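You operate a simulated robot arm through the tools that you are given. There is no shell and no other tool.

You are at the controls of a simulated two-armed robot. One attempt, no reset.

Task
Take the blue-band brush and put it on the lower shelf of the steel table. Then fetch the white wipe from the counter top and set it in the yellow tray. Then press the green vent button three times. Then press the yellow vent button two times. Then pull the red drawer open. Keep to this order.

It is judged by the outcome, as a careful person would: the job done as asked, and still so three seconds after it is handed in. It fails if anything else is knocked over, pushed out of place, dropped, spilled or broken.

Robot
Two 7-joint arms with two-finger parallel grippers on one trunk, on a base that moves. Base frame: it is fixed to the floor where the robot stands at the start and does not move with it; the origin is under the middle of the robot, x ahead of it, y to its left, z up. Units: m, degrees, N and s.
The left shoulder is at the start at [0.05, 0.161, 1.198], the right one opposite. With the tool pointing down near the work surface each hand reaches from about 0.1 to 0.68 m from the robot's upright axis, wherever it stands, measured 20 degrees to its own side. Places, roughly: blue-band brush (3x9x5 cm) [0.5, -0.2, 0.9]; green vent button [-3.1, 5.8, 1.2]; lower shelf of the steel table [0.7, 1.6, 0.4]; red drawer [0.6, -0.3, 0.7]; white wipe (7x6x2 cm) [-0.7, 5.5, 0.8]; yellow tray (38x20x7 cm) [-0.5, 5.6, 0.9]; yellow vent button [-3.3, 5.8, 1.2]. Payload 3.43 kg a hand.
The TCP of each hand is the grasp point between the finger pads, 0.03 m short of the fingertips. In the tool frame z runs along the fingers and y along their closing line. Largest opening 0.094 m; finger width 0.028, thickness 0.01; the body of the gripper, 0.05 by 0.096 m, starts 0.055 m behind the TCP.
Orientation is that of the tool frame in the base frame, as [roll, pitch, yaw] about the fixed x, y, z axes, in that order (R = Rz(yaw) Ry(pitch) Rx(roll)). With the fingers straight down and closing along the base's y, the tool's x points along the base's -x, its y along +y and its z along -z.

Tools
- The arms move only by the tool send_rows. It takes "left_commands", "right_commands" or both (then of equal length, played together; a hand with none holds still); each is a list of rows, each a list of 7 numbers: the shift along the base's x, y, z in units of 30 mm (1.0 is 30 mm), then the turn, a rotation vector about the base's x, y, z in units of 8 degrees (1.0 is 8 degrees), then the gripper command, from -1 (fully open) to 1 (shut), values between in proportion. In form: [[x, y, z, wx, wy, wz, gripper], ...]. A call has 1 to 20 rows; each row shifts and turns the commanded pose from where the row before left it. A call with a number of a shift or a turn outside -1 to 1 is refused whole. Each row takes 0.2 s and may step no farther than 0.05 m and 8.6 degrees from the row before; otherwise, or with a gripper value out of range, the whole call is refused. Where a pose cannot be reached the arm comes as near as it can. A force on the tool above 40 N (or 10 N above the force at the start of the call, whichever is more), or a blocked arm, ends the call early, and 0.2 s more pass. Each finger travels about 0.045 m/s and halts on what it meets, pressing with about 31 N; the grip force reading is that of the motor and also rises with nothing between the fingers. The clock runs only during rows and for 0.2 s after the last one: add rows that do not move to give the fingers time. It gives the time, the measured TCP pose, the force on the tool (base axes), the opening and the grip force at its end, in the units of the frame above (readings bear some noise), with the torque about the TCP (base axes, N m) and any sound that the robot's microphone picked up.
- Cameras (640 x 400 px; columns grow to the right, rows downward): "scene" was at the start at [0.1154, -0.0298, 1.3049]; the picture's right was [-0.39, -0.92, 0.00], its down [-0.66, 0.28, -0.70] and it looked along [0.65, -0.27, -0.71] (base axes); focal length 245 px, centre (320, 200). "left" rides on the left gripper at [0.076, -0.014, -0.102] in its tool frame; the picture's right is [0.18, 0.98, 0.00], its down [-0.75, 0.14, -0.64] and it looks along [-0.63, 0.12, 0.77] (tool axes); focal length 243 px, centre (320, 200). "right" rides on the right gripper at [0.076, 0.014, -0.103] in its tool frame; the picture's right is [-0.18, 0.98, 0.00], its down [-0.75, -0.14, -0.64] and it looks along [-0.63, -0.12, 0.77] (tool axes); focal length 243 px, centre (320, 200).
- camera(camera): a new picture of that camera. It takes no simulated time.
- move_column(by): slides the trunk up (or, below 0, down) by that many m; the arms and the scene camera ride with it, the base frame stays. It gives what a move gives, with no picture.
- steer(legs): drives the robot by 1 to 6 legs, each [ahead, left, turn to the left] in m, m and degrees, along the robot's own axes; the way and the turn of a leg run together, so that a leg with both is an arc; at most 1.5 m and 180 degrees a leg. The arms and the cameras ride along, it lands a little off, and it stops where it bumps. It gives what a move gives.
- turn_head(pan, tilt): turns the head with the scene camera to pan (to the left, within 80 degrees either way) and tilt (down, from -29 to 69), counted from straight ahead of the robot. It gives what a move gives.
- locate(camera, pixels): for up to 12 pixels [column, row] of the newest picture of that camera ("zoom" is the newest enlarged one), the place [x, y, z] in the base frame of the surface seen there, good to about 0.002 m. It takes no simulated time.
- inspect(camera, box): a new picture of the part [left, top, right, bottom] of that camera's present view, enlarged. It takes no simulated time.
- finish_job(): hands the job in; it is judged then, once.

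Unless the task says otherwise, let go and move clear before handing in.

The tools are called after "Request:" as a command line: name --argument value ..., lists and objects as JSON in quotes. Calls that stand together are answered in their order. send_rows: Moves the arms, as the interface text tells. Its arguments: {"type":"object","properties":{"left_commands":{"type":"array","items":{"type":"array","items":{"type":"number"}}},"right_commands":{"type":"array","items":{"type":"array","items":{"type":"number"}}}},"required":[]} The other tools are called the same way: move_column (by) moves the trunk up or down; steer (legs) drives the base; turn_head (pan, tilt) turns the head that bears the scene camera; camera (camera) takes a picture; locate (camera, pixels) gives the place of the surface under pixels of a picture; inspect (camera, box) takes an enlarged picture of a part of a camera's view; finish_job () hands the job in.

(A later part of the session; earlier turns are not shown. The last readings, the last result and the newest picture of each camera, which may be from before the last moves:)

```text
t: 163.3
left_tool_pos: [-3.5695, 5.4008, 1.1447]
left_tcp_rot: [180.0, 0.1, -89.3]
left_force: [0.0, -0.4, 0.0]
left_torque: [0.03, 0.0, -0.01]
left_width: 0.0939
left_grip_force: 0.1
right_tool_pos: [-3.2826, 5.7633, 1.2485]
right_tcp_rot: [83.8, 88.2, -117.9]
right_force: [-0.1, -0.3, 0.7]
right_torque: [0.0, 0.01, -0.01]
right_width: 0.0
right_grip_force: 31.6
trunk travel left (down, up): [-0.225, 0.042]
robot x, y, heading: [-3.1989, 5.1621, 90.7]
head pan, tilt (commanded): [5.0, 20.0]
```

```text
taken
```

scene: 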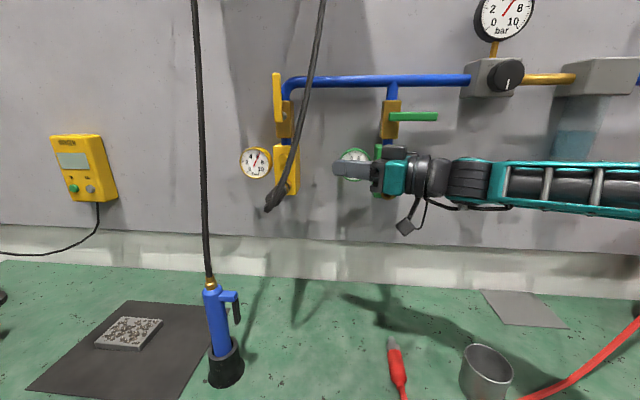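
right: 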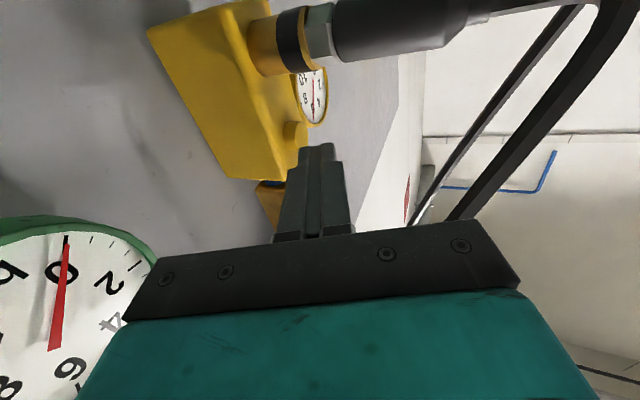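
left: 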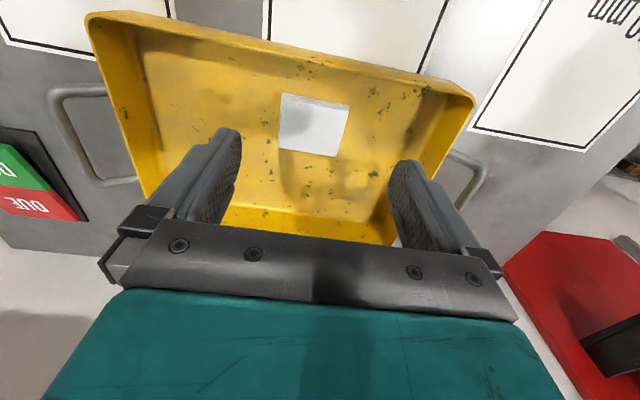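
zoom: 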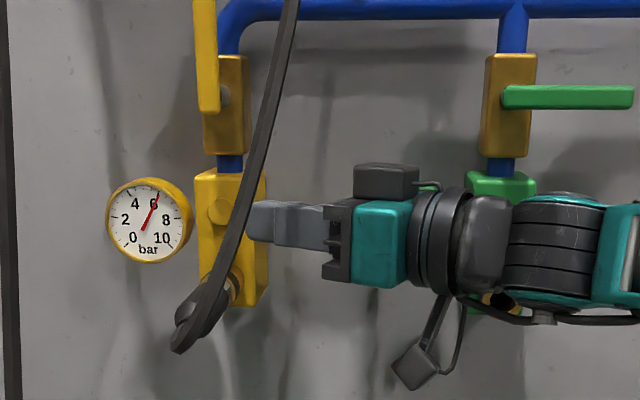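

The fingertips pass behind the hose with space to spare, about 4 cm short of the button. I'll advance to about 5 mm from the button's face.

Request:
send_rows --right_commands '[[-0.5, 0.2, -0.03, 0, 0, 0, 1], [-0.5, 0.2, -0.03, 0, 0, 0, 1], [0, 0, 0, 0, 0, 0, 1]]'

Request:
inspect --camera "scene" --box '[220, 110, 380, 220]'

Request:
inspect --camera "right" --box '[240, 60, 400, 200]'

```text
t: 164.1
left_tool_pos: [-3.5694, 5.4001, 1.1447]
left_tcp_rot: [180.0, 0.1, -89.1]
left_force: [0.3, -0.3, 0.8]
left_torque: [-0.03, 0.01, -0.04]
left_width: 0.094
left_grip_force: 0.1
right_tool_pos: [-3.3105, 5.7735, 1.2476]
right_tcp_rot: [84.1, 88.1, -117.8]
right_force: [-0.2, -0.5, 0.4]
right_torque: [0.02, 0.04, 0.0]
right_width: 0.0001
right_grip_force: 30.7
trunk travel left (down, up): [-0.225, 0.042]
robot x, y, heading: [-3.1983, 5.1613, 90.8]
head pan, tilt (commanded): [5.0, 20.0]
```

```text
3.64 times, centred on (300, 165) of scene
```

zoom: 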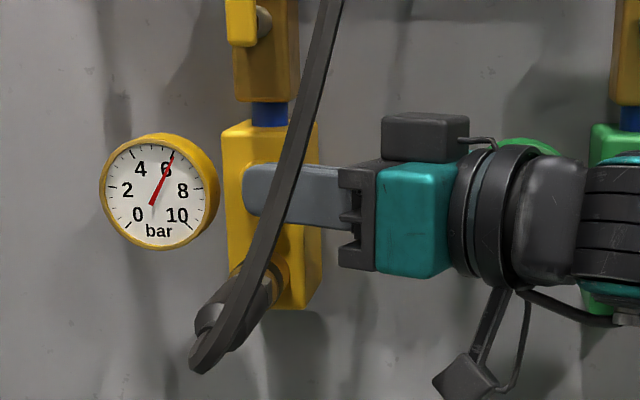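

```text
2.86 times, centred on (320, 130) of right
```

zoom: 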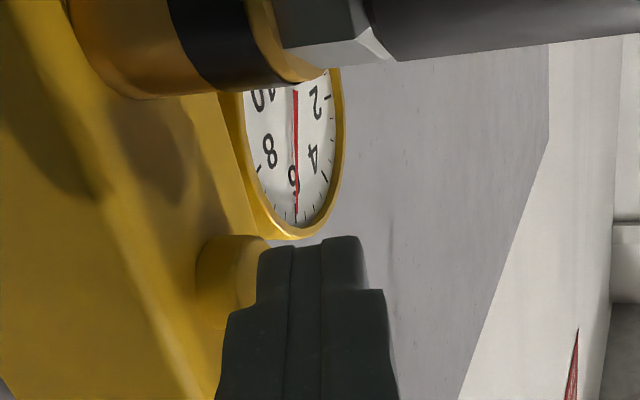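

The fingertip corner sits right in front of the yellow button, and the body is clear of the hose on the near side. I'll press straight in with 2.5 mm steps, listening for the click.

Request:
send_rows --right_commands '[[0, 0.08, 0, 0, 0, 0, 1], [0, 0.08, 0, 0, 0, 0, 1], [0, 0, 0, 0, 0, 0, 1]]'

```text
t: 164.9
left_tool_pos: [-3.5697, 5.3998, 1.1448]
left_tcp_rot: [180.0, 0.2, -89.2]
left_force: [0.2, 0.0, -0.1]
left_torque: [-0.01, 0.0, -0.03]
left_width: 0.0939
left_grip_force: 0.0
right_tool_pos: [-3.31, 5.7782, 1.2446]
right_tcp_rot: [84.2, 88.0, -117.6]
right_force: [-0.5, 0.6, -0.6]
right_torque: [0.04, 0.02, 0.0]
right_width: 0.0
right_grip_force: 30.9
trunk travel left (down, up): [-0.225, 0.042]
robot x, y, heading: [-3.1963, 5.1584, 90.7]
head pan, tilt (commanded): [5.0, 20.0]
```

No contact yet at y=5.778. I'll continue in small steps, raising 2 mm to stay centred.

Request:
send_rows --right_commands '[[0, 0.08, 0.07, 0, 0, 0, 1], [0, 0.06, 0, 0, 0, 0, 1], [0, 0, 0, 0, 0, 0, 1]]'

```text
t: 165.7
left_tool_pos: [-3.5694, 5.3996, 1.1452]
left_tcp_rot: [-179.9, 0.1, -89.1]
left_force: [0.0, 1.0, 0.3]
left_torque: [-0.01, 0.0, -0.02]
left_width: 0.094
left_grip_force: 0.1
right_tool_pos: [-3.3105, 5.7816, 1.2476]
right_tcp_rot: [84.9, 88.2, -116.8]
right_force: [0.0, -2.4, -2.2]
right_torque: [-0.02, -0.03, 0.03]
right_width: 0.0001
right_grip_force: 31.4
trunk travel left (down, up): [-0.225, 0.042]
robot x, y, heading: [-3.2027, 5.1646, 90.5]
head pan, tilt (commanded): [5.0, 20.0]
heard: click
```

The first yellow click was heard at -2.4 N. I'll withdraw 9 mm so the button is fully released while staying clear of the hose.

Request:
send_rows --right_commands '[[0, -0.15, 0, 0, 0, 0, 1], [0, -0.15, 0, 0, 0, 0, 1], [0, 0, 0, 0, 0, 0, 1]]'

Request:
inspect --camera "right" --box '[240, 60, 400, 200]'

Request:
camera --camera "scene"

```text
t: 166.5
left_tool_pos: [-3.5686, 5.3998, 1.1447]
left_tcp_rot: [180.0, 0.1, -89.2]
left_force: [0.8, -0.1, 0.7]
left_torque: [-0.02, 0.0, -0.01]
left_width: 0.0941
left_grip_force: 0.2
right_tool_pos: [-3.3099, 5.7751, 1.2485]
right_tcp_rot: [83.6, 88.2, -118.2]
right_force: [0.0, 0.6, -0.3]
right_torque: [0.01, 0.01, -0.04]
right_width: 0.0
right_grip_force: 30.8
trunk travel left (down, up): [-0.225, 0.042]
robot x, y, heading: [-3.1999, 5.1613, 90.7]
head pan, tilt (commanded): [5.0, 20.0]
```

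```text
2.86 times, centred on (320, 130) of right
```

zoom: 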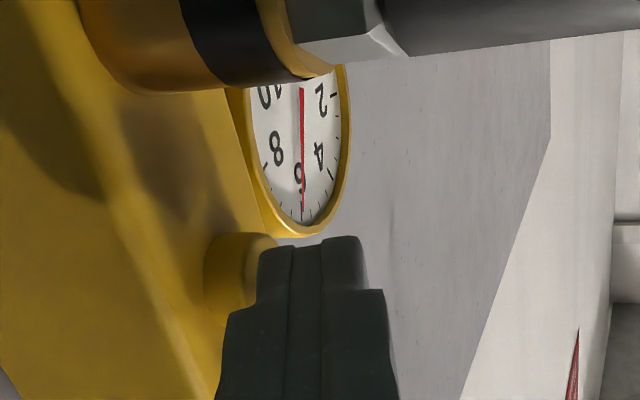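

```text
taken
```

scene: 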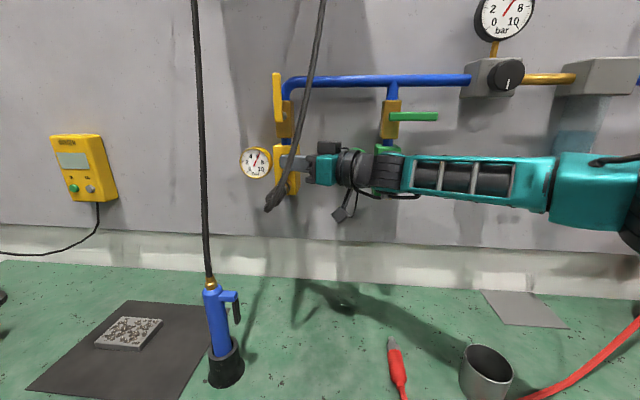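

The button is released and nothing is touching. Second press, to the same depth and a hair more.

Request:
send_rows --right_commands '[[0, 0.2, 0, 0, 0, 0, 1], [0, 0.13, 0, 0, 0, 0, 1], [0, 0, 0, 0, 0, 0, 1]]'

```text
t: 167.3
left_tool_pos: [-3.5688, 5.3996, 1.1436]
left_tcp_rot: [180.0, 0.1, -89.2]
left_force: [0.3, 0.1, 0.2]
left_torque: [0.01, 0.0, -0.01]
left_width: 0.0941
left_grip_force: 0.0
right_tool_pos: [-3.3128, 5.7822, 1.248]
right_tcp_rot: [84.4, 88.1, -117.4]
right_force: [0.5, -3.8, -0.2]
right_torque: [0.01, 0.0, 0.08]
right_width: 0.0
right_grip_force: 30.4
trunk travel left (down, up): [-0.225, 0.042]
robot x, y, heading: [-3.1986, 5.159, 90.5]
head pan, tilt (commanded): [5.0, 20.0]
heard: click
```

The second yellow click was heard, so yellow has been pressed twice. I'll back out along the approach line to the right, then away from the wall.

Request:
send_rows --right_commands '[[0.1, -0.15, 0, 0, 0, 0, 1], [0.5, -0.2, 0, 0, 0, 0, 1], [0.8, -0.3, 0, 0, 0, 0, 1], [0.8, -0.3, 0, 0, 0, 0, 1], [0.8, -0.3, 0, 0, 0, 0, 1], [0.8, -0.3, 0, 0, 0, 0, 1], [0.6, -0.5, 0, 0, 0, 0, 1], [0.3, -0.9, 0, 0, 0, 0, 1], [0, -0.9, 0, 0, 0, 0, 1], [0, -0.9, 0, 0, 0, 0, 1], [0, -0.9, 0, 0, 0, 0, 1], [0, -0.9, 0, 0, 0, 0, 1], [0, 0, 0, 0, 0, 0, 1]]'

Request:
camera --camera "scene"

```text
t: 170.1
left_tool_pos: [-3.5698, 5.4005, 1.1441]
left_tcp_rot: [-179.9, 0.1, -89.3]
left_force: [-1.6, -0.9, 0.1]
left_torque: [0.01, 0.0, 0.01]
left_width: 0.094
left_grip_force: 0.1
right_tool_pos: [-3.1732, 5.5885, 1.2465]
right_tcp_rot: [84.8, 88.1, -117.1]
right_force: [0.2, -0.2, 0.2]
right_torque: [0.04, -0.03, 0.01]
right_width: 0.0001
right_grip_force: 31.4
trunk travel left (down, up): [-0.225, 0.042]
robot x, y, heading: [-3.2017, 5.1615, 90.6]
head pan, tilt (commanded): [5.0, 20.0]
```

```text
taken
```

scene: 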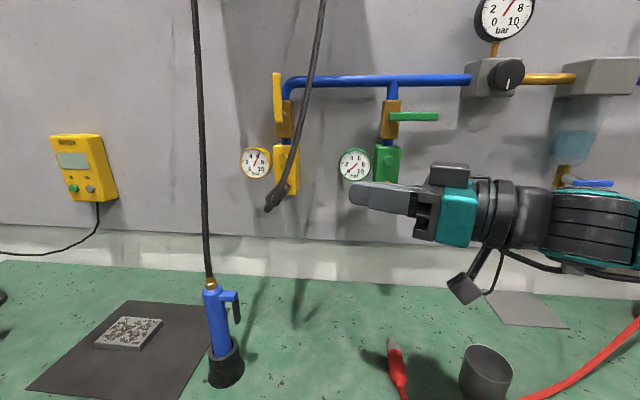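

Hoses, gauges and bench items are all as before. I'll back off 0.45 m and then fold the right hand back to the downward travelling pose.

Request:
steer --legs '[[-0.46, 0, -0.5]]'

Request:
send_rows --right_commands '[[0.3, 0, 0, 0, 0, -0.9, 1], [0.3, 0, 0, 0, 0, -0.9, 1], [0.3, 0, 0, 0, 0, -0.9, 1], [0.3, 0, 0, 0, 0, -0.9, 1], [0.3, 0, 0, 0, 0, -0.9, 1], [0.3, 0, 0, 0, 0, -0.9, 1], [0.3, 0, 0, 0, 0, -0.9, 1], [0.3, 0, 0, 0, 0, -0.9, 1], [0.3, 0, 0, 0, 0, -0.9, 1], [0, 0, 0, 0, 0, 0, 1]]'

```text
t: 172.9
left_tool_pos: [-3.5636, 4.9369, 1.1437]
left_tcp_rot: [179.9, 0.1, -89.6]
left_force: [-0.4, -1.1, 0.0]
left_torque: [-0.01, 0.01, 0.0]
left_width: 0.0939
left_grip_force: 0.0
right_tool_pos: [-3.165, 5.1225, 1.2469]
right_tcp_rot: [83.9, 88.1, -118.4]
right_force: [0.2, 0.6, 0.4]
right_torque: [0.02, 0.01, -0.01]
right_width: 0.0
right_grip_force: 30.7
trunk travel left (down, up): [-0.225, 0.042]
robot x, y, heading: [-3.1976, 4.6941, 90.3]
head pan, tilt (commanded): [5.0, 20.0]
```

```text
t: 175.1
left_tool_pos: [-3.5635, 4.9358, 1.1461]
left_tcp_rot: [180.0, 0.1, -89.7]
left_force: [-0.1, -1.1, 0.1]
left_torque: [0.03, -0.01, 0.01]
left_width: 0.0943
left_grip_force: 0.1
right_tool_pos: [-3.0887, 5.1298, 1.2543]
right_tcp_rot: [98.9, 88.5, -164.1]
right_force: [-0.6, -1.3, -0.5]
right_torque: [-0.02, -0.02, -0.01]
right_width: 0.0001
right_grip_force: 31.0
right hand out of reach, approached as far as the arm can: row 6, 7
trunk travel left (down, up): [-0.225, 0.042]
robot x, y, heading: [-3.1963, 4.6926, 90.3]
head pan, tilt (commanded): [5.0, 20.0]
```

The hand points ahead again. Now I'll tip it down and draw it in to the travelling pose.

Request:
send_rows --right_commands '[[0.2, 0, 0, 0, 0, -0.85, 1], [0.59, -0.3, -0.55, -0.9375, 0, 0, 1], [0.59, -0.3, -0.55, -0.9375, 0, 0, 1], [0.59, -0.3, -0.55, -0.9375, 0, 0, 1], [0.59, -0.3, -0.55, -0.9375, 0, 0, 1], [0.59, -0.3, -0.55, -0.9375, 0, 0, 1], [0.59, -0.3, -0.55, -0.9375, 0, 0, 1], [0.59, -0.3, -0.55, -0.9375, 0, 0, 1], [0.59, -0.3, -0.55, -0.9375, 0, 0, 1], [0.59, -0.3, -0.55, -0.9375, 0, 0, 0.5], [0.59, -0.3, -0.55, -0.9375, 0, 0, 0], [0.59, -0.3, -0.55, -0.9375, 0, 0, -0.5], [0.59, -0.3, -0.55, -0.9375, 0, 0, -0.5], [0, 0, 0, 0, 0, 0, -0.5]]'

Request:
turn_head --pan -70 --tilt 20

Request:
camera --camera "scene"

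```text
t: 178.1
left_tool_pos: [-3.5631, 4.9376, 1.1439]
left_tcp_rot: [180.0, 0.1, -89.6]
left_force: [-1.0, -0.8, 0.6]
left_torque: [0.0, -0.01, 0.01]
left_width: 0.0939
left_grip_force: 0.0
right_tool_pos: [-2.8792, 5.0378, 1.0638]
right_tcp_rot: [179.6, -0.3, -91.4]
right_force: [-0.4, -1.1, -0.9]
right_torque: [-0.01, -0.01, 0.01]
right_width: 0.0707
right_grip_force: 0.1
right hand out of reach, approached as far as the arm can: row 2, 3, 4
trunk travel left (down, up): [-0.225, 0.042]
robot x, y, heading: [-3.1965, 4.695, 90.3]
head pan, tilt (commanded): [5.0, 20.0]
```

```text
t: 179.6
left_tool_pos: [-3.5635, 4.937, 1.1434]
left_tcp_rot: [180.0, 0.1, -89.6]
left_force: [-0.7, -0.1, -0.8]
left_torque: [0.02, 0.02, 0.01]
left_width: 0.0942
left_grip_force: 0.1
right_tool_pos: [-2.8786, 5.0375, 1.0644]
right_tcp_rot: [179.6, -0.2, -91.3]
right_force: [-1.0, -1.0, 0.1]
right_torque: [-0.01, 0.03, -0.03]
right_width: 0.0704
right_grip_force: 0.0
trunk travel left (down, up): [-0.225, 0.042]
robot x, y, heading: [-3.2005, 4.7002, 90.5]
head pan, tilt (commanded): [-70.0, 20.0]
```

```text
taken
```

scene: 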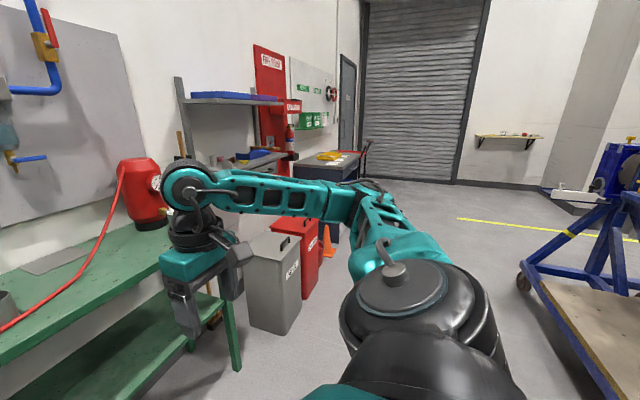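

The aisle is clear. I'll turn right 90° on the spot and drive 2.85 m back to the open floor.

Request:
steer --legs '[[0, 0, -90.5], [1.45, 0, 0], [1.4, 0, 0]]'

Request:
turn_head --pan -70 --tilt 20

Request:
camera --camera "scene"

```text
t: 197.2
left_tool_pos: [-0.1307, 5.2851, 1.1442]
left_tcp_rot: [-179.9, 0.0, -174.1]
left_force: [-0.1, 0.2, 0.1]
left_torque: [0.01, -0.04, 0.0]
left_width: 0.0939
left_grip_force: 0.1
right_tool_pos: [0.0358, 4.6148, 1.0637]
right_tcp_rot: [179.6, -0.1, -175.9]
right_force: [0.4, -0.7, -0.4]
right_torque: [-0.07, -0.04, 0.02]
right_width: 0.0702
right_grip_force: 0.2
trunk travel left (down, up): [-0.225, 0.042]
robot x, y, heading: [-0.3325, 4.895, 5.8]
head pan, tilt (commanded): [-70.0, 20.0]
```

```text
t: 197.8
left_tool_pos: [-0.1308, 5.285, 1.1446]
left_tcp_rot: [-179.9, 0.1, -174.2]
left_force: [1.0, 0.9, -0.2]
left_torque: [0.0, -0.04, -0.02]
left_width: 0.0942
left_grip_force: 0.1
right_tool_pos: [0.0363, 4.6137, 1.0635]
right_tcp_rot: [179.6, -0.2, -175.8]
right_force: [0.0, 0.1, -0.6]
right_torque: [-0.02, 0.0, 0.01]
right_width: 0.0705
right_grip_force: 0.1
trunk travel left (down, up): [-0.225, 0.042]
robot x, y, heading: [-0.3322, 4.8958, 5.6]
head pan, tilt (commanded): [-70.0, 20.0]
```

```text
taken
```

scene: 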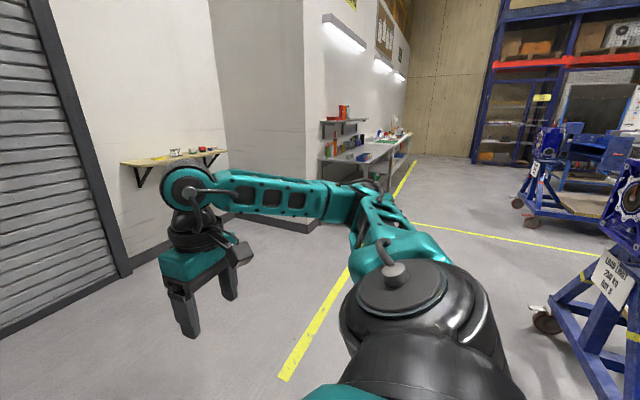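

I'm at (-0.33, 4.90) with heading 5.7° and can see the aisle past the stand toward the tables. I'll step right 0.3 m away from the cabinet, turn to face back down the room and look.

Request:
steer --legs '[[0, -0.3, 0], [0, 0, -95.5]]'

Request:
turn_head --pan 0 --tilt 25

Request:
camera --camera "scene"

```text
t: 204.9
left_tool_pos: [0.0711, 4.3673, 1.1439]
left_tcp_rot: [180.0, 0.1, 92.6]
left_force: [-0.4, -0.4, -0.1]
left_torque: [-0.02, -0.01, 0.01]
left_width: 0.0939
left_grip_force: 0.1
right_tool_pos: [-0.6081, 4.2413, 1.0633]
right_tcp_rot: [179.7, -0.1, 90.9]
right_force: [-0.2, -0.8, 0.0]
right_torque: [0.01, 0.01, 0.01]
right_width: 0.0706
right_grip_force: 0.1
trunk travel left (down, up): [-0.225, 0.042]
robot x, y, heading: [-0.3078, 4.5938, -87.5]
head pan, tilt (commanded): [-70.0, 20.0]
```

```text
t: 206.3
left_tool_pos: [0.0708, 4.3667, 1.1439]
left_tcp_rot: [-180.0, 0.1, 92.6]
left_force: [-0.2, 0.8, -0.4]
left_torque: [0.01, 0.01, -0.02]
left_width: 0.0938
left_grip_force: 0.1
right_tool_pos: [-0.6087, 4.2416, 1.0633]
right_tcp_rot: [179.6, -0.2, 91.0]
right_force: [0.5, -0.2, 0.1]
right_torque: [-0.03, 0.02, 0.05]
right_width: 0.0707
right_grip_force: 0.1
trunk travel left (down, up): [-0.225, 0.042]
robot x, y, heading: [-0.3013, 4.5933, -87.5]
head pan, tilt (commanded): [0.0, 25.0]
```

```text
taken
```

scene: 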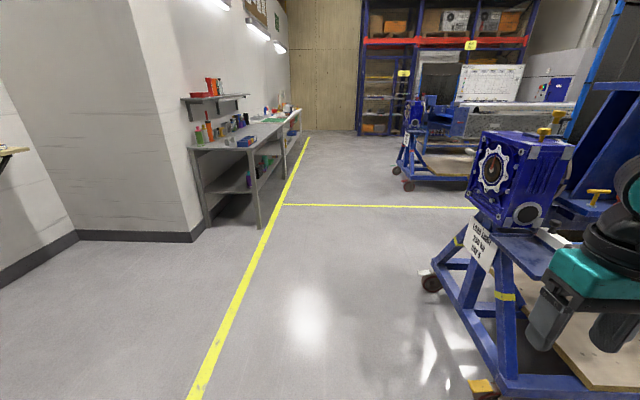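

The aisle is clear along the yellow line, with the stand on my right. I'll measure its nearest parts before passing.

Request:
locate --camera "scene" --pixels '[[430, 283], [480, 388], [470, 200], [460, 245], [500, 300], [195, 150], [258, 225], [290, 165], [405, 185], [480, 240]]'

```text
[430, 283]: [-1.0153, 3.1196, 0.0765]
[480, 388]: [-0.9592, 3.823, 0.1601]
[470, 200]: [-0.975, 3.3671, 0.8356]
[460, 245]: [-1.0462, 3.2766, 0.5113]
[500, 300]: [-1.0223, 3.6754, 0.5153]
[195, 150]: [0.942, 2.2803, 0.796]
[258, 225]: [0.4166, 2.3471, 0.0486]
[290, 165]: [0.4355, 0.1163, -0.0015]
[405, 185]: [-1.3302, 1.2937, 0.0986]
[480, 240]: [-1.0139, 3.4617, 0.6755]
```

The stand stays at x≤-0.96 and I'm at x=-0.30, so there's about 0.2 m to spare past my elbow. I'll drive 1.4 m with a small trim and then 1.2 m more.

Request:
steer --legs '[[1.4, 0, -2.5], [1.2, 0, 0]]'

Request:
camera --camera "scene"

```text
t: 219.2
left_tool_pos: [0.1032, 1.7279, 1.1452]
left_tcp_rot: [-180.0, -0.1, 91.0]
left_force: [0.1, 0.4, -0.3]
left_torque: [0.02, -0.01, 0.0]
left_width: 0.0941
left_grip_force: 0.1
right_tool_pos: [-0.5791, 1.6199, 1.0634]
right_tcp_rot: [179.6, -0.2, 89.1]
right_force: [0.0, -0.2, 0.3]
right_torque: [0.01, -0.02, 0.02]
right_width: 0.0707
right_grip_force: 0.1
trunk travel left (down, up): [-0.225, 0.042]
robot x, y, heading: [-0.264, 1.9608, -89.3]
head pan, tilt (commanded): [0.0, 25.0]
```

```text
taken
```

scene: 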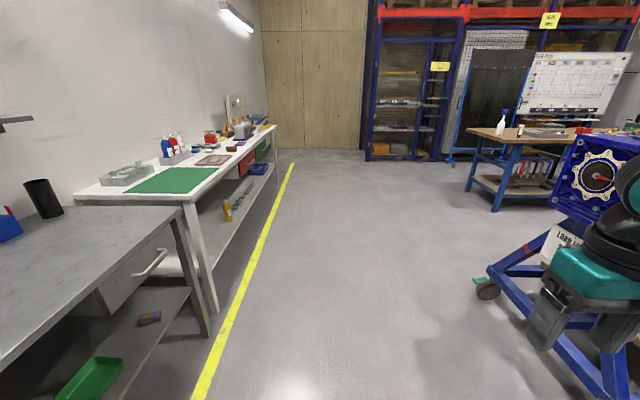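

The brush is still on the shelf at (149,318). There's a second stand on my right, so I'll measure it before going on.

Request:
locate --camera "scene" --pixels '[[487, 290], [570, 200], [600, 130], [590, 390], [550, 250], [277, 130], [245, 170], [235, 200]]'

Request:
inspect --camera "scene" --box '[140, 110, 300, 240]'

```text
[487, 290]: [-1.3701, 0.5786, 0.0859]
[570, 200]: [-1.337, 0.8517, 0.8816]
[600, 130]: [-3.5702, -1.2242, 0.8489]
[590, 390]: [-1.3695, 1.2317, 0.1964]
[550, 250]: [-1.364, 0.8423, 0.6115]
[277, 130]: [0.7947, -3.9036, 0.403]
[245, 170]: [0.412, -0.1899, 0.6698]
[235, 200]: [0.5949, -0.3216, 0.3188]
```

```text
3.08 times, centred on (220, 175) of scene
```

zoom: 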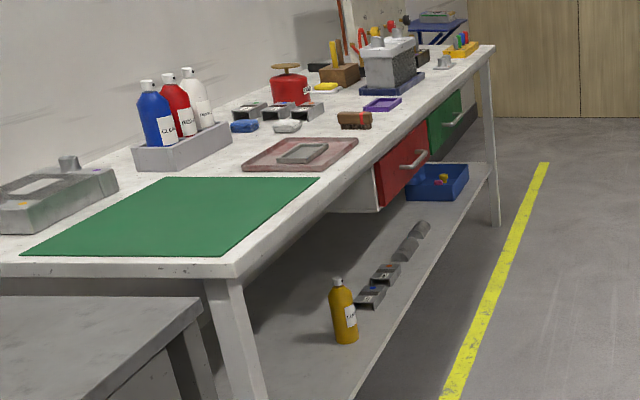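

The second stand is at x≤-1.33, well clear, and the red drawer with its handle is visible at (405,165) in the zoom. I'll drive 2.05 m ahead and turn left to face the counter.

Request:
steer --legs '[[1.05, -0.08, 0], [1.0, -0.08, 0], [0, 0, 89.3]]'

Request:
turn_head --pan -15 --tilt 40

Request:
camera --camera "scene"

```text
t: 233.1
left_tool_pos: [-0.1602, 0.3243, 1.144]
left_tcp_rot: [-179.9, 0.1, -177.5]
left_force: [-0.1, -0.3, -0.1]
left_torque: [0.01, 0.0, -0.02]
left_width: 0.0938
left_grip_force: 0.1
right_tool_pos: [-0.0349, -0.3555, 1.0638]
right_tcp_rot: [179.6, -0.1, -179.3]
right_force: [0.5, 0.9, -0.3]
right_torque: [-0.02, 0.03, -0.01]
right_width: 0.0704
right_grip_force: 0.1
trunk travel left (down, up): [-0.225, 0.042]
robot x, y, heading: [-0.3843, -0.0504, 2.6]
head pan, tilt (commanded): [0.0, 25.0]
```

```text
t: 233.8
left_tool_pos: [-0.1608, 0.3245, 1.1438]
left_tcp_rot: [179.9, 0.1, -177.5]
left_force: [-0.1, -1.3, 0.0]
left_torque: [0.0, 0.01, 0.0]
left_width: 0.094
left_grip_force: 0.1
right_tool_pos: [-0.0343, -0.3553, 1.0636]
right_tcp_rot: [179.5, -0.2, -179.2]
right_force: [0.2, -0.3, 0.3]
right_torque: [0.02, 0.04, 0.02]
right_width: 0.0709
right_grip_force: 0.2
trunk travel left (down, up): [-0.225, 0.042]
robot x, y, heading: [-0.3874, -0.0477, 2.3]
head pan, tilt (commanded): [-15.0, 40.0]
```

```text
taken
```

scene: 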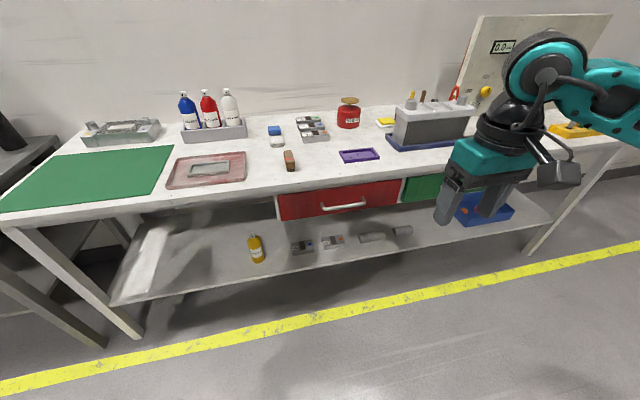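

I'm facing the counter, with the red drawer at (340,200) and its handle at (343,206). I'll zoom in and measure.

Request:
inspect --camera "scene" --box '[260, 160, 420, 240]'

Request:
locate --camera "zoom" --pixels '[[330, 185], [250, 190], [410, 175], [330, 170], [330, 140], [80, 200], [550, 150], [330, 200], [300, 110], [240, 180], [415, 165], [320, 215]]'

```text
4.00 times, centred on (340, 200) of scene
```

zoom: 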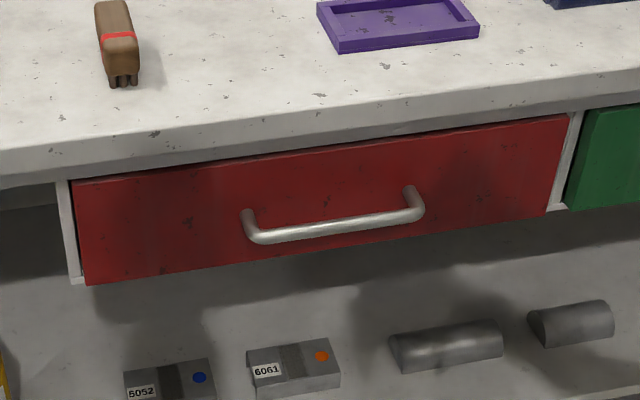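

```text
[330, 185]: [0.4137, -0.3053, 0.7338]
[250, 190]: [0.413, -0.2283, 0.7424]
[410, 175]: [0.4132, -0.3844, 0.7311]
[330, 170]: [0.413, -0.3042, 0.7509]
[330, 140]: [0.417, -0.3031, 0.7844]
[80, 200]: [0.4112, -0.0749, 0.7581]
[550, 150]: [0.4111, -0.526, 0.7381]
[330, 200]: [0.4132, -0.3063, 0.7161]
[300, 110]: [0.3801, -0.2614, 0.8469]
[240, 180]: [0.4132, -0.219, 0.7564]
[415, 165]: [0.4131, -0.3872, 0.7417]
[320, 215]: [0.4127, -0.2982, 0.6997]
```

The drawer face is at x≈0.413, spanning y≈-0.07 to -0.54, recessed 3 cm behind the counter edge. Now the handle bar itself.

Request:
locate --camera "zoom" --pixels '[[335, 228], [270, 237], [400, 218], [247, 220], [411, 195], [335, 224], [335, 232], [245, 212], [410, 188], [330, 250], [100, 275], [40, 170]]'

```text
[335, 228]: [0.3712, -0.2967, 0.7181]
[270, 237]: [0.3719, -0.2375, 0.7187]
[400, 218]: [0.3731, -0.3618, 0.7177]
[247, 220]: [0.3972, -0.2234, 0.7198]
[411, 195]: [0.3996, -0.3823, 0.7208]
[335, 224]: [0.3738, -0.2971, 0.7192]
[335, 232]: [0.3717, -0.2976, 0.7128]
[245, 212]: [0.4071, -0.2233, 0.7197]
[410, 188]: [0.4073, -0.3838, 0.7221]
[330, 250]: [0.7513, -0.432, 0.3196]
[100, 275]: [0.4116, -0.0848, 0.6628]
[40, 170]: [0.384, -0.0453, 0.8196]
```

The handle bar is at x≈0.375, z≈0.717, running y≈-0.225 to -0.383. I'll grip it from the front with the fingers above and below, so first I trim the heading, lower the trunk 0.2 m and turn the right hand to point ahead.

Request:
steer --legs '[[0, 0, -2.3]]'

Request:
move_column --by -0.2

Request:
send_rows --right_commands '[[0.4, 0.15, -0.3, 0, -0.9375, 0, -0.5], [0.4, 0.15, -0.3, 0, -0.9375, 0, -0.5], [0.4, 0.15, -0.3, 0, -0.9375, 0, -0.5], [0.4, 0.15, -0.3, 0, -0.9375, 0, -0.5], [0.4, 0.15, -0.3, 0, -0.9375, 0, -0.5], [0.4, 0.15, -0.3, 0, -0.9375, 0, -0.5], [0.4, 0.15, -0.3, 0, -0.9375, 0, -0.5], [0.4, 0.15, -0.3, 0, -0.9375, 0, -0.5], [0.4, 0.15, -0.3, 0, -0.9375, 0, -0.5], [0.4, 0.15, -0.3, 0, -0.9375, 0, -0.5], [0.4, 0.15, -0.3, 0, -0.9375, 0, -0.5], [0.4, 0.15, -0.3, 0, -0.9375, 0, -0.5], [0, 0, 0, 0, 0, 0, -0.5]]'

Request:
camera --camera "scene"

```text
t: 234.6
left_tool_pos: [-0.1445, 0.315, 1.1437]
left_tcp_rot: [180.0, 0.0, -179.7]
left_force: [0.7, -0.5, -0.5]
left_torque: [0.0, 0.01, 0.0]
left_width: 0.0939
left_grip_force: 0.0
right_tool_pos: [-0.047, -0.3701, 1.0635]
right_tcp_rot: [179.6, -0.2, 178.4]
right_force: [-0.1, -0.8, 0.2]
right_torque: [-0.01, 0.01, -0.02]
right_width: 0.0705
right_grip_force: 0.0
trunk travel left (down, up): [-0.225, 0.042]
robot x, y, heading: [-0.3863, -0.0551, 0.1]
head pan, tilt (commanded): [-15.0, 40.0]
```

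```text
t: 236.8
left_tool_pos: [-0.1453, 0.315, 0.9459]
left_tcp_rot: [180.0, 0.2, -179.9]
left_force: [1.3, 0.1, 0.0]
left_torque: [0.0, -0.01, 0.01]
left_width: 0.0941
left_grip_force: 0.1
right_tool_pos: [-0.0468, -0.3699, 0.864]
right_tcp_rot: [179.6, -0.1, 178.6]
right_force: [-0.4, -0.3, 0.2]
right_torque: [0.01, 0.0, 0.0]
right_width: 0.0703
right_grip_force: 0.0
trunk travel left (down, up): [-0.025, 0.242]
robot x, y, heading: [-0.3835, -0.054, 0.1]
head pan, tilt (commanded): [-15.0, 40.0]
```

```text
t: 239.6
left_tool_pos: [-0.1449, 0.3145, 0.9444]
left_tcp_rot: [-180.0, 0.0, -179.7]
left_force: [-0.5, -0.6, 0.0]
left_torque: [-0.04, -0.01, -0.01]
left_width: 0.0938
left_grip_force: 0.0
right_tool_pos: [0.0439, -0.3354, 0.7951]
right_tcp_rot: [177.4, 56.0, 177.3]
right_force: [-0.9, 0.3, 0.3]
right_torque: [0.02, -0.01, -0.01]
right_width: 0.0702
right_grip_force: 0.1
right hand out of reach, approached as far as the arm can: row 8, 9, 10, 11, 12
trunk travel left (down, up): [-0.025, 0.242]
robot x, y, heading: [-0.3868, -0.0513, -0.0]
head pan, tilt (commanded): [-15.0, 40.0]
```

```text
taken
```

scene: 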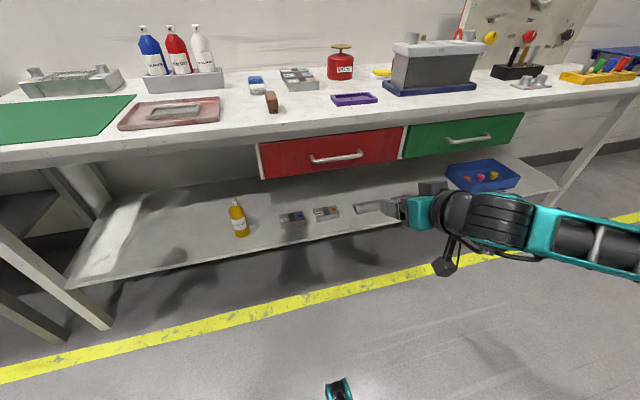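

The hand stopped at 56° of tilt, a wrist limit at this short reach. I'll extend it further ahead while still turning and see if it frees up.

Request:
send_rows --right_commands '[[0.6, 0.1, -0.2, 0, 0, 0, -0.5], [0.6, 0.1, -0.2, 0, 0, 0, -0.5], [0.6, 0.1, -0.2, 0, 0, 0, -0.5], [0.6, 0.1, -0.2, 0, -0.5, 0, -0.5], [0.6, 0.1, -0.2, 0, -0.8, 0, -0.5], [0.3, 0, 0, 0, -0.8, 0, -0.5], [0, 0, 0, 0, -0.8, 0, -0.5], [0, 0, 0, 0, -0.8, 0, -0.5], [0, 0, 0, 0, 0, 0, -0.5]]'

Request:
camera --camera "scene"

```text
t: 241.6
left_tool_pos: [-0.1445, 0.3149, 0.9441]
left_tcp_rot: [179.9, 0.1, -179.8]
left_force: [-0.4, -1.1, -0.5]
left_torque: [0.01, -0.01, -0.02]
left_width: 0.0941
left_grip_force: 0.0
right_tool_pos: [0.0969, -0.3263, 0.7781]
right_tcp_rot: [177.5, 56.0, 177.3]
right_force: [-0.2, 0.4, 0.5]
right_torque: [0.01, 0.0, 0.0]
right_width: 0.0705
right_grip_force: 0.1
right hand out of reach, approached as far as the arm can: row 4, 5, 6, 7, 8
trunk travel left (down, up): [-0.025, 0.242]
robot x, y, heading: [-0.3869, -0.0517, 0.4]
head pan, tilt (commanded): [-15.0, 40.0]
```

```text
taken
```

scene: 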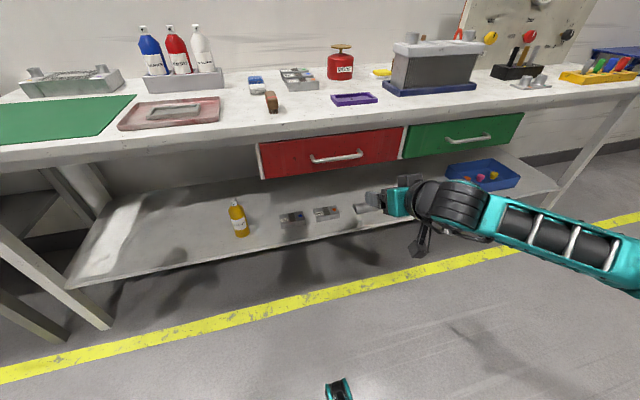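

It still stops at 56°. As with the shelf, yawing the hand to the left should relax the wrist, and yaw doesn't matter for gripping a level bar, so I'll try that.

Request:
send_rows --right_commands '[[0, 0, 0, 0, 0, 0.9, -0.5], [0, 0, 0, 0, 0, 0.9, -0.5], [0, 0, 0, 0, 0, 0.9, -0.5], [0, 0, 0, 0, 0, 0.9, -0.5], [0, 0, 0, 0.35, -0.7, 0, -0.5], [0, 0, 0, 0.35, -0.7, 0, -0.5], [0, 0, 0, 0.35, -0.7, 0, -0.5], [0, 0, 0, 0.35, -0.7, 0, -0.5], [0, 0, 0, 0, 0, 0, -0.5]]'

Request:
camera --camera "scene"

```text
t: 243.6
left_tool_pos: [-0.1463, 0.3146, 0.9446]
left_tcp_rot: [-180.0, 0.2, -179.8]
left_force: [0.2, -0.2, 0.8]
left_torque: [0.0, 0.03, -0.01]
left_width: 0.0941
left_grip_force: 0.0
right_tool_pos: [0.0954, -0.3275, 0.7786]
right_tcp_rot: [176.1, 81.2, -155.1]
right_force: [0.7, 0.4, -0.5]
right_torque: [-0.03, 0.0, -0.01]
right_width: 0.0706
right_grip_force: 0.1
trunk travel left (down, up): [-0.025, 0.242]
robot x, y, heading: [-0.3841, -0.0503, 0.1]
head pan, tilt (commanded): [-15.0, 40.0]
```

```text
taken
```

scene: 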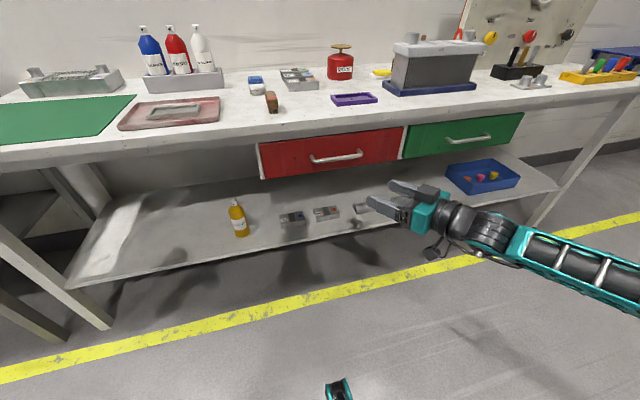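

That freed it: the hand is now 29° left and 9° below level. Next I'll roll it 90° about its own axis so the fingers close vertically, trying one direction first.

Request:
send_rows --right_commands '[[0, 0, 0, 0.812, 0.447, -0.143, -0.5], [0, 0, 0, 0.812, 0.447, -0.143, -0.5], [0, 0, 0, 0.812, 0.447, -0.143, -0.5], [0, 0, 0, 0.812, 0.447, -0.143, -0.5], [0, 0, 0, 0, 0, 0, -0.5]]'

Request:
camera --camera "scene"

```text
t: 244.8
left_tool_pos: [-0.1459, 0.3147, 0.9446]
left_tcp_rot: [180.0, 0.1, -179.8]
left_force: [0.1, -0.7, 0.0]
left_torque: [0.02, 0.0, 0.02]
left_width: 0.0939
left_grip_force: 0.0
right_tool_pos: [0.0949, -0.3263, 0.7783]
right_tcp_rot: [107.0, 58.1, 133.6]
right_force: [0.7, -1.1, -0.3]
right_torque: [-0.01, 0.0, 0.0]
right_width: 0.0706
right_grip_force: 0.1
trunk travel left (down, up): [-0.025, 0.242]
robot x, y, heading: [-0.3835, -0.052, 0.3]
head pan, tilt (commanded): [-15.0, 40.0]
```

```text
taken
```

scene: 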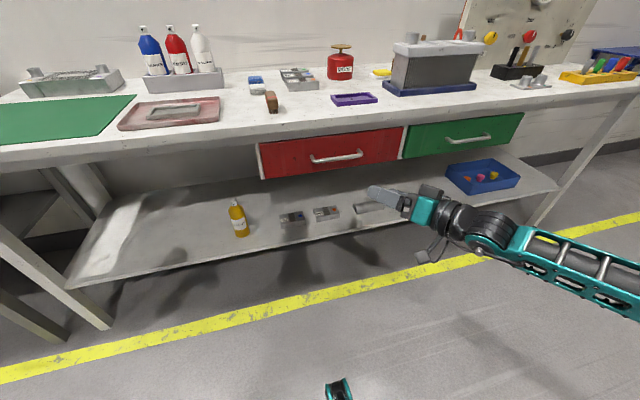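

The roll works in this direction, so I'll finish it.

Request:
send_rows --right_commands '[[0, 0, 0, 0.812, 0.447, -0.143, -0.5], [0, 0, 0, 0.812, 0.447, -0.143, -0.5], [0, 0, 0, 0.812, 0.447, -0.143, -0.5], [0, 0, 0, 0.812, 0.447, -0.143, -0.5], [0, 0, 0, 0.812, 0.447, -0.143, -0.5], [0, 0, 0, 0.812, 0.447, -0.143, -0.5], [0, 0, 0, 0.812, 0.447, -0.143, -0.5], [0, 0, 0, 0.812, 0.447, -0.143, -0.5], [0, 0, 0, 0, 0, 0, -0.5]]'

Request:
camera --camera "scene"

Request:
camera --camera "right"

```text
t: 246.8
left_tool_pos: [-0.1458, 0.315, 0.944]
left_tcp_rot: [179.9, 0.2, -179.8]
left_force: [-0.1, -0.5, 0.3]
left_torque: [-0.01, -0.01, -0.01]
left_width: 0.0941
left_grip_force: 0.0
right_tool_pos: [0.0969, -0.3269, 0.7769]
right_tcp_rot: [98.7, -0.9, 118.9]
right_force: [-0.1, 0.1, 0.2]
right_torque: [0.02, -0.03, 0.03]
right_width: 0.0705
right_grip_force: 0.1
trunk travel left (down, up): [-0.025, 0.242]
robot x, y, heading: [-0.3866, -0.0512, 0.0]
head pan, tilt (commanded): [-15.0, 40.0]
```

```text
taken
```

scene: 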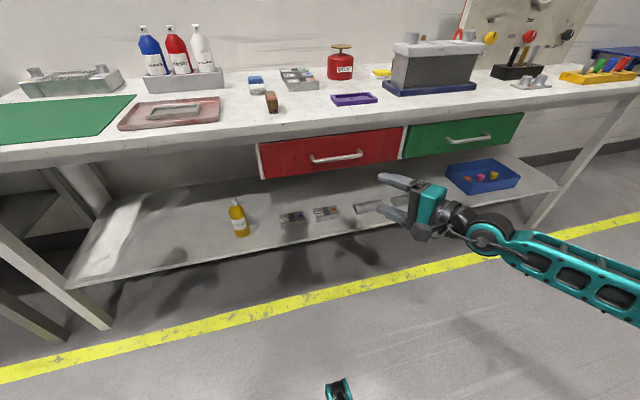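

```text
taken
```

right: 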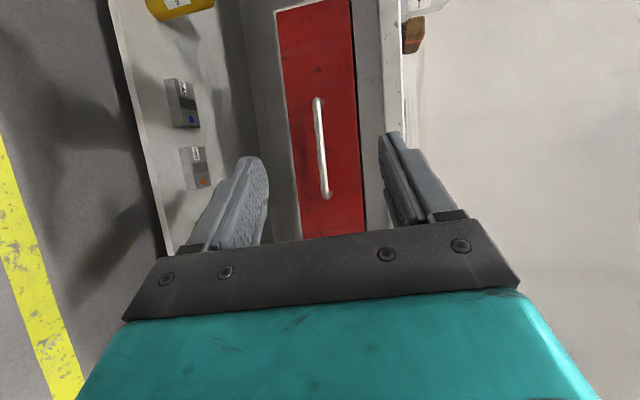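

The fingers now close vertically and the right camera shows the handle at (320,148) between them. I'll lower to the bar's height, z≈0.718, before driving closer.

Request:
send_rows --right_commands '[[0, 0.2, -0.7, 0, 0, 0, -0.5], [0, 0.2, -0.7, 0, 0, 0, -0.5], [0, 0.2, -0.58, 0, 0, 0, -0.5], [0, 0, 0, 0, 0, 0, -0.5]]'

Request:
steer --legs '[[0.2, 0, 0]]'

Request:
turn_head --pan -20 --tilt 52

Request:
camera --camera "scene"

Request:
camera --camera "right"

```text
t: 247.8
left_tool_pos: [-0.1452, 0.314, 0.9444]
left_tcp_rot: [180.0, 0.1, -179.9]
left_force: [-0.5, -0.2, 0.4]
left_torque: [0.0, -0.02, -0.05]
left_width: 0.094
left_grip_force: 0.0
right_tool_pos: [0.0945, -0.3076, 0.7183]
right_tcp_rot: [98.7, -0.7, 119.0]
right_force: [-0.3, -0.4, 0.5]
right_torque: [0.01, -0.02, -0.03]
right_width: 0.0704
right_grip_force: 0.1
trunk travel left (down, up): [-0.025, 0.242]
robot x, y, heading: [-0.3905, -0.0518, -0.1]
head pan, tilt (commanded): [-15.0, 40.0]
```

```text
t: 249.4
left_tool_pos: [0.0577, 0.3116, 0.944]
left_tcp_rot: [180.0, 0.0, 179.8]
left_force: [0.0, -0.1, -0.7]
left_torque: [0.02, 0.01, -0.02]
left_width: 0.0939
left_grip_force: 0.2
right_tool_pos: [0.2947, -0.3112, 0.7188]
right_tcp_rot: [98.7, -0.6, 118.6]
right_force: [-0.3, -0.2, 0.6]
right_torque: [0.01, -0.01, 0.0]
right_width: 0.0705
right_grip_force: 0.0
trunk travel left (down, up): [-0.025, 0.242]
robot x, y, heading: [-0.1892, -0.0515, 0.1]
head pan, tilt (commanded): [-15.0, 40.0]
```

```text
t: 250.1
left_tool_pos: [0.0589, 0.3123, 0.9435]
left_tcp_rot: [179.9, 0.1, 179.8]
left_force: [0.9, 0.6, 0.1]
left_torque: [0.03, -0.01, -0.01]
left_width: 0.094
left_grip_force: 0.0
right_tool_pos: [0.2948, -0.3108, 0.719]
right_tcp_rot: [98.7, -0.7, 118.5]
right_force: [-0.4, 0.2, -0.4]
right_torque: [-0.01, -0.06, -0.02]
right_width: 0.0703
right_grip_force: 0.0
trunk travel left (down, up): [-0.025, 0.242]
robot x, y, heading: [-0.1872, -0.0506, -0.4]
head pan, tilt (commanded): [-20.0, 52.0]
```

```text
taken
```

scene: 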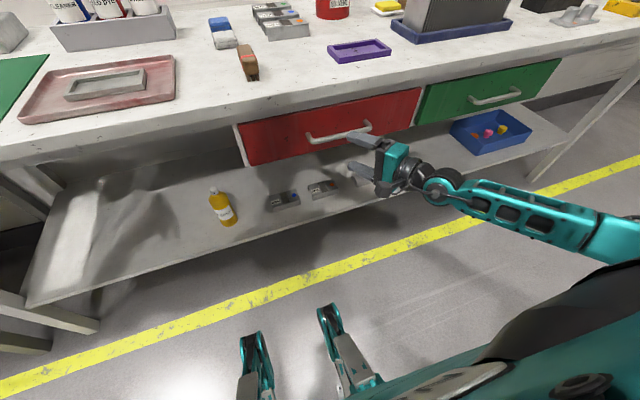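

```text
taken
```

right: 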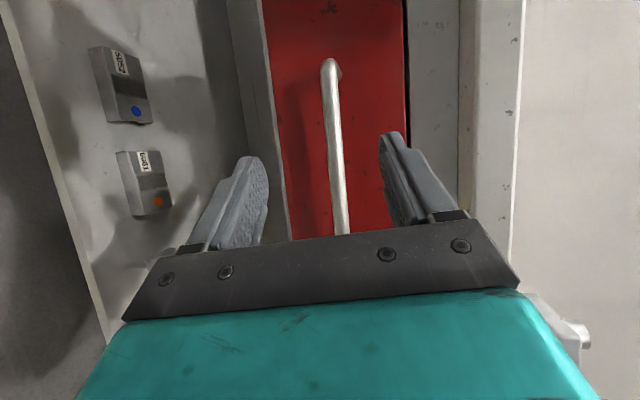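

The bar runs between the open fingers in the right view. I'll measure it there at a few points to fine-tune the height and depth.

Request:
locate --camera "right" --pixels '[[333, 120], [337, 160], [341, 200], [330, 75], [345, 230], [300, 150], [370, 150], [258, 200], [390, 180], [425, 60]]'

```text
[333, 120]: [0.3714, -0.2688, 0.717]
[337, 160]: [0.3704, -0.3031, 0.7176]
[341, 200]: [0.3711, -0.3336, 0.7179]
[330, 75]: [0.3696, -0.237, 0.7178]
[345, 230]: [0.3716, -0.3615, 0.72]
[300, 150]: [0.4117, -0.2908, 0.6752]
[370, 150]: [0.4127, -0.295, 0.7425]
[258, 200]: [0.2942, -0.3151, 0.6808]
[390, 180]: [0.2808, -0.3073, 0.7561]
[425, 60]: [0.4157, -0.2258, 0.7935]
```

The bar's front is at x≈0.371, z≈0.7175, and the drawer face at 0.412. I'll advance 7 cm so the bar sits between the pads with the tips about 8 mm short of the face.

Request:
send_rows --right_commands '[[0.6, 0.03, 0, 0, 0, 0, -0.5], [0.6, 0.03, 0, 0, 0, 0, -0.5], [0.6, 0.03, -0.02, 0, 0, 0, -0.5], [0.35, 0, 0, 0, 0, 0, -0.5], [0.18, 0, 0, 0, 0, 0, -0.5], [0, 0, 0, 0, 0, 0, -0.5]]'

Request:
camera --camera "right"

Request:
inspect --camera "scene" --box '[230, 70, 470, 220]'

```text
t: 251.5
left_tool_pos: [0.0585, 0.3116, 0.9445]
left_tcp_rot: [-180.0, 0.1, 179.8]
left_force: [-0.9, -0.1, -0.1]
left_torque: [0.01, -0.03, -0.02]
left_width: 0.0942
left_grip_force: 0.0
right_tool_pos: [0.365, -0.3075, 0.7186]
right_tcp_rot: [98.7, -0.7, 118.5]
right_force: [-0.2, -0.6, 0.1]
right_torque: [0.02, -0.02, -0.03]
right_width: 0.0703
right_grip_force: 0.0
trunk travel left (down, up): [-0.025, 0.242]
robot x, y, heading: [-0.1873, -0.0528, -0.0]
head pan, tilt (commanded): [-20.0, 52.0]
```

```text
taken
```

right: 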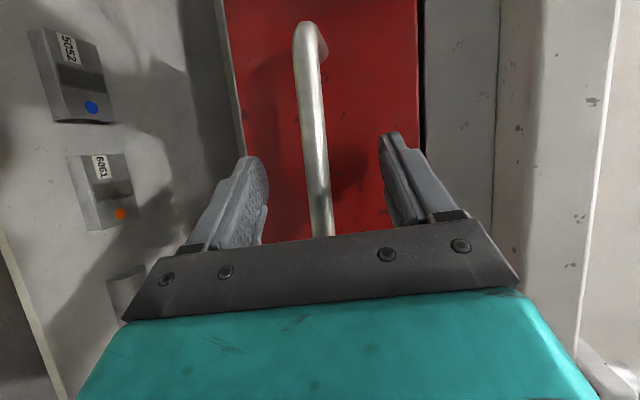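

```text
2.67 times, centred on (350, 145) of scene
```

zoom: 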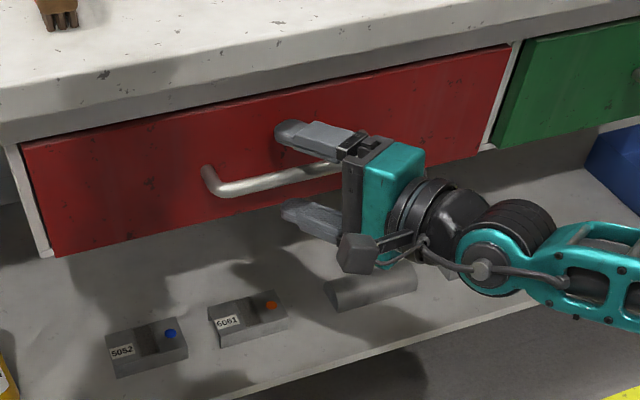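

The fingers straddle the bar, one above and one below. I'll close on it.

Request:
send_rows --right_commands '[[0, 0, 0, 0, 0, 0, -0.1], [0, 0, 0, 0, 0, 0, 0.3], [0, 0, 0, 0, 0, 0, 0.7], [0, 0, 0, 0, 0, 0, 1], [0, 0, 0, 0, 0, 0, 1], [0, 0, 0, 0, 0, 0, 1], [0, 0, 0, 0, 0, 0, 1]]'

Request:
camera --camera "right"

```text
t: 253.1
left_tool_pos: [0.0587, 0.3116, 0.9448]
left_tcp_rot: [-180.0, 0.0, 179.8]
left_force: [1.1, 0.6, 0.5]
left_torque: [0.01, -0.01, -0.01]
left_width: 0.0936
left_grip_force: 0.1
right_tool_pos: [0.3644, -0.3069, 0.7173]
right_tcp_rot: [98.8, -1.0, 118.6]
right_force: [-2.7, 0.6, -5.7]
right_torque: [1.55, 0.12, -0.59]
right_width: 0.0153
right_grip_force: 45.3
trunk travel left (down, up): [-0.025, 0.242]
robot x, y, heading: [-0.1847, -0.0526, -0.2]
head pan, tilt (commanded): [-20.0, 52.0]
```

```text
taken
```

right: 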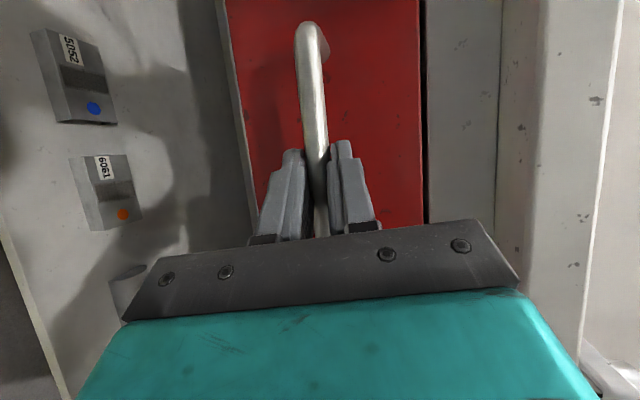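

The bar is held at 0.0153 m opening. I'll start pulling straight back, gently, 6 cm first.

Request:
send_rows --right_commands '[[-0.3, 0, 0, 0, 0, 0, 1], [-0.4, 0, 0, 0, 0, 0, 1], [-0.5, 0, 0, 0, 0, 0, 1], [-0.5, 0, 0, 0, 0, 0, 1], [-0.3, 0, 0, 0, 0, 0, 1], [0, 0, 0, 0, 0, 0, 1]]'

Request:
camera --camera "scene"

```text
t: 254.5
left_tool_pos: [0.0592, 0.3124, 0.9439]
left_tcp_rot: [180.0, 0.0, 179.8]
left_force: [-0.1, -1.0, 0.3]
left_torque: [-0.02, -0.03, -0.03]
left_width: 0.094
left_grip_force: 0.0
right_tool_pos: [0.3038, -0.3079, 0.7174]
right_tcp_rot: [98.9, -0.9, 118.7]
right_force: [-0.8, 11.6, -8.7]
right_torque: [1.52, 0.13, -0.17]
right_width: 0.0154
right_grip_force: 44.7
trunk travel left (down, up): [-0.025, 0.242]
robot x, y, heading: [-0.1867, -0.0532, -0.2]
head pan, tilt (commanded): [-20.0, 52.0]
```

```text
taken
```

scene: 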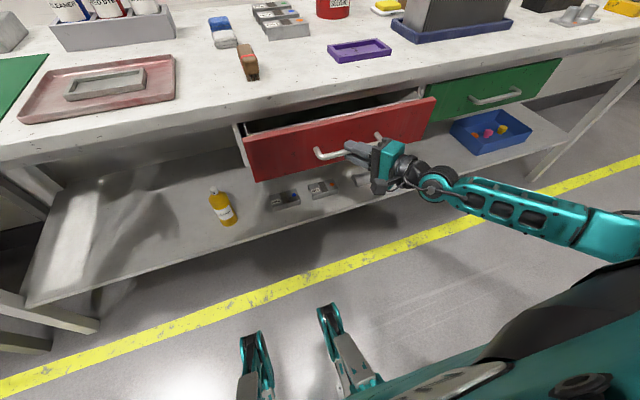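

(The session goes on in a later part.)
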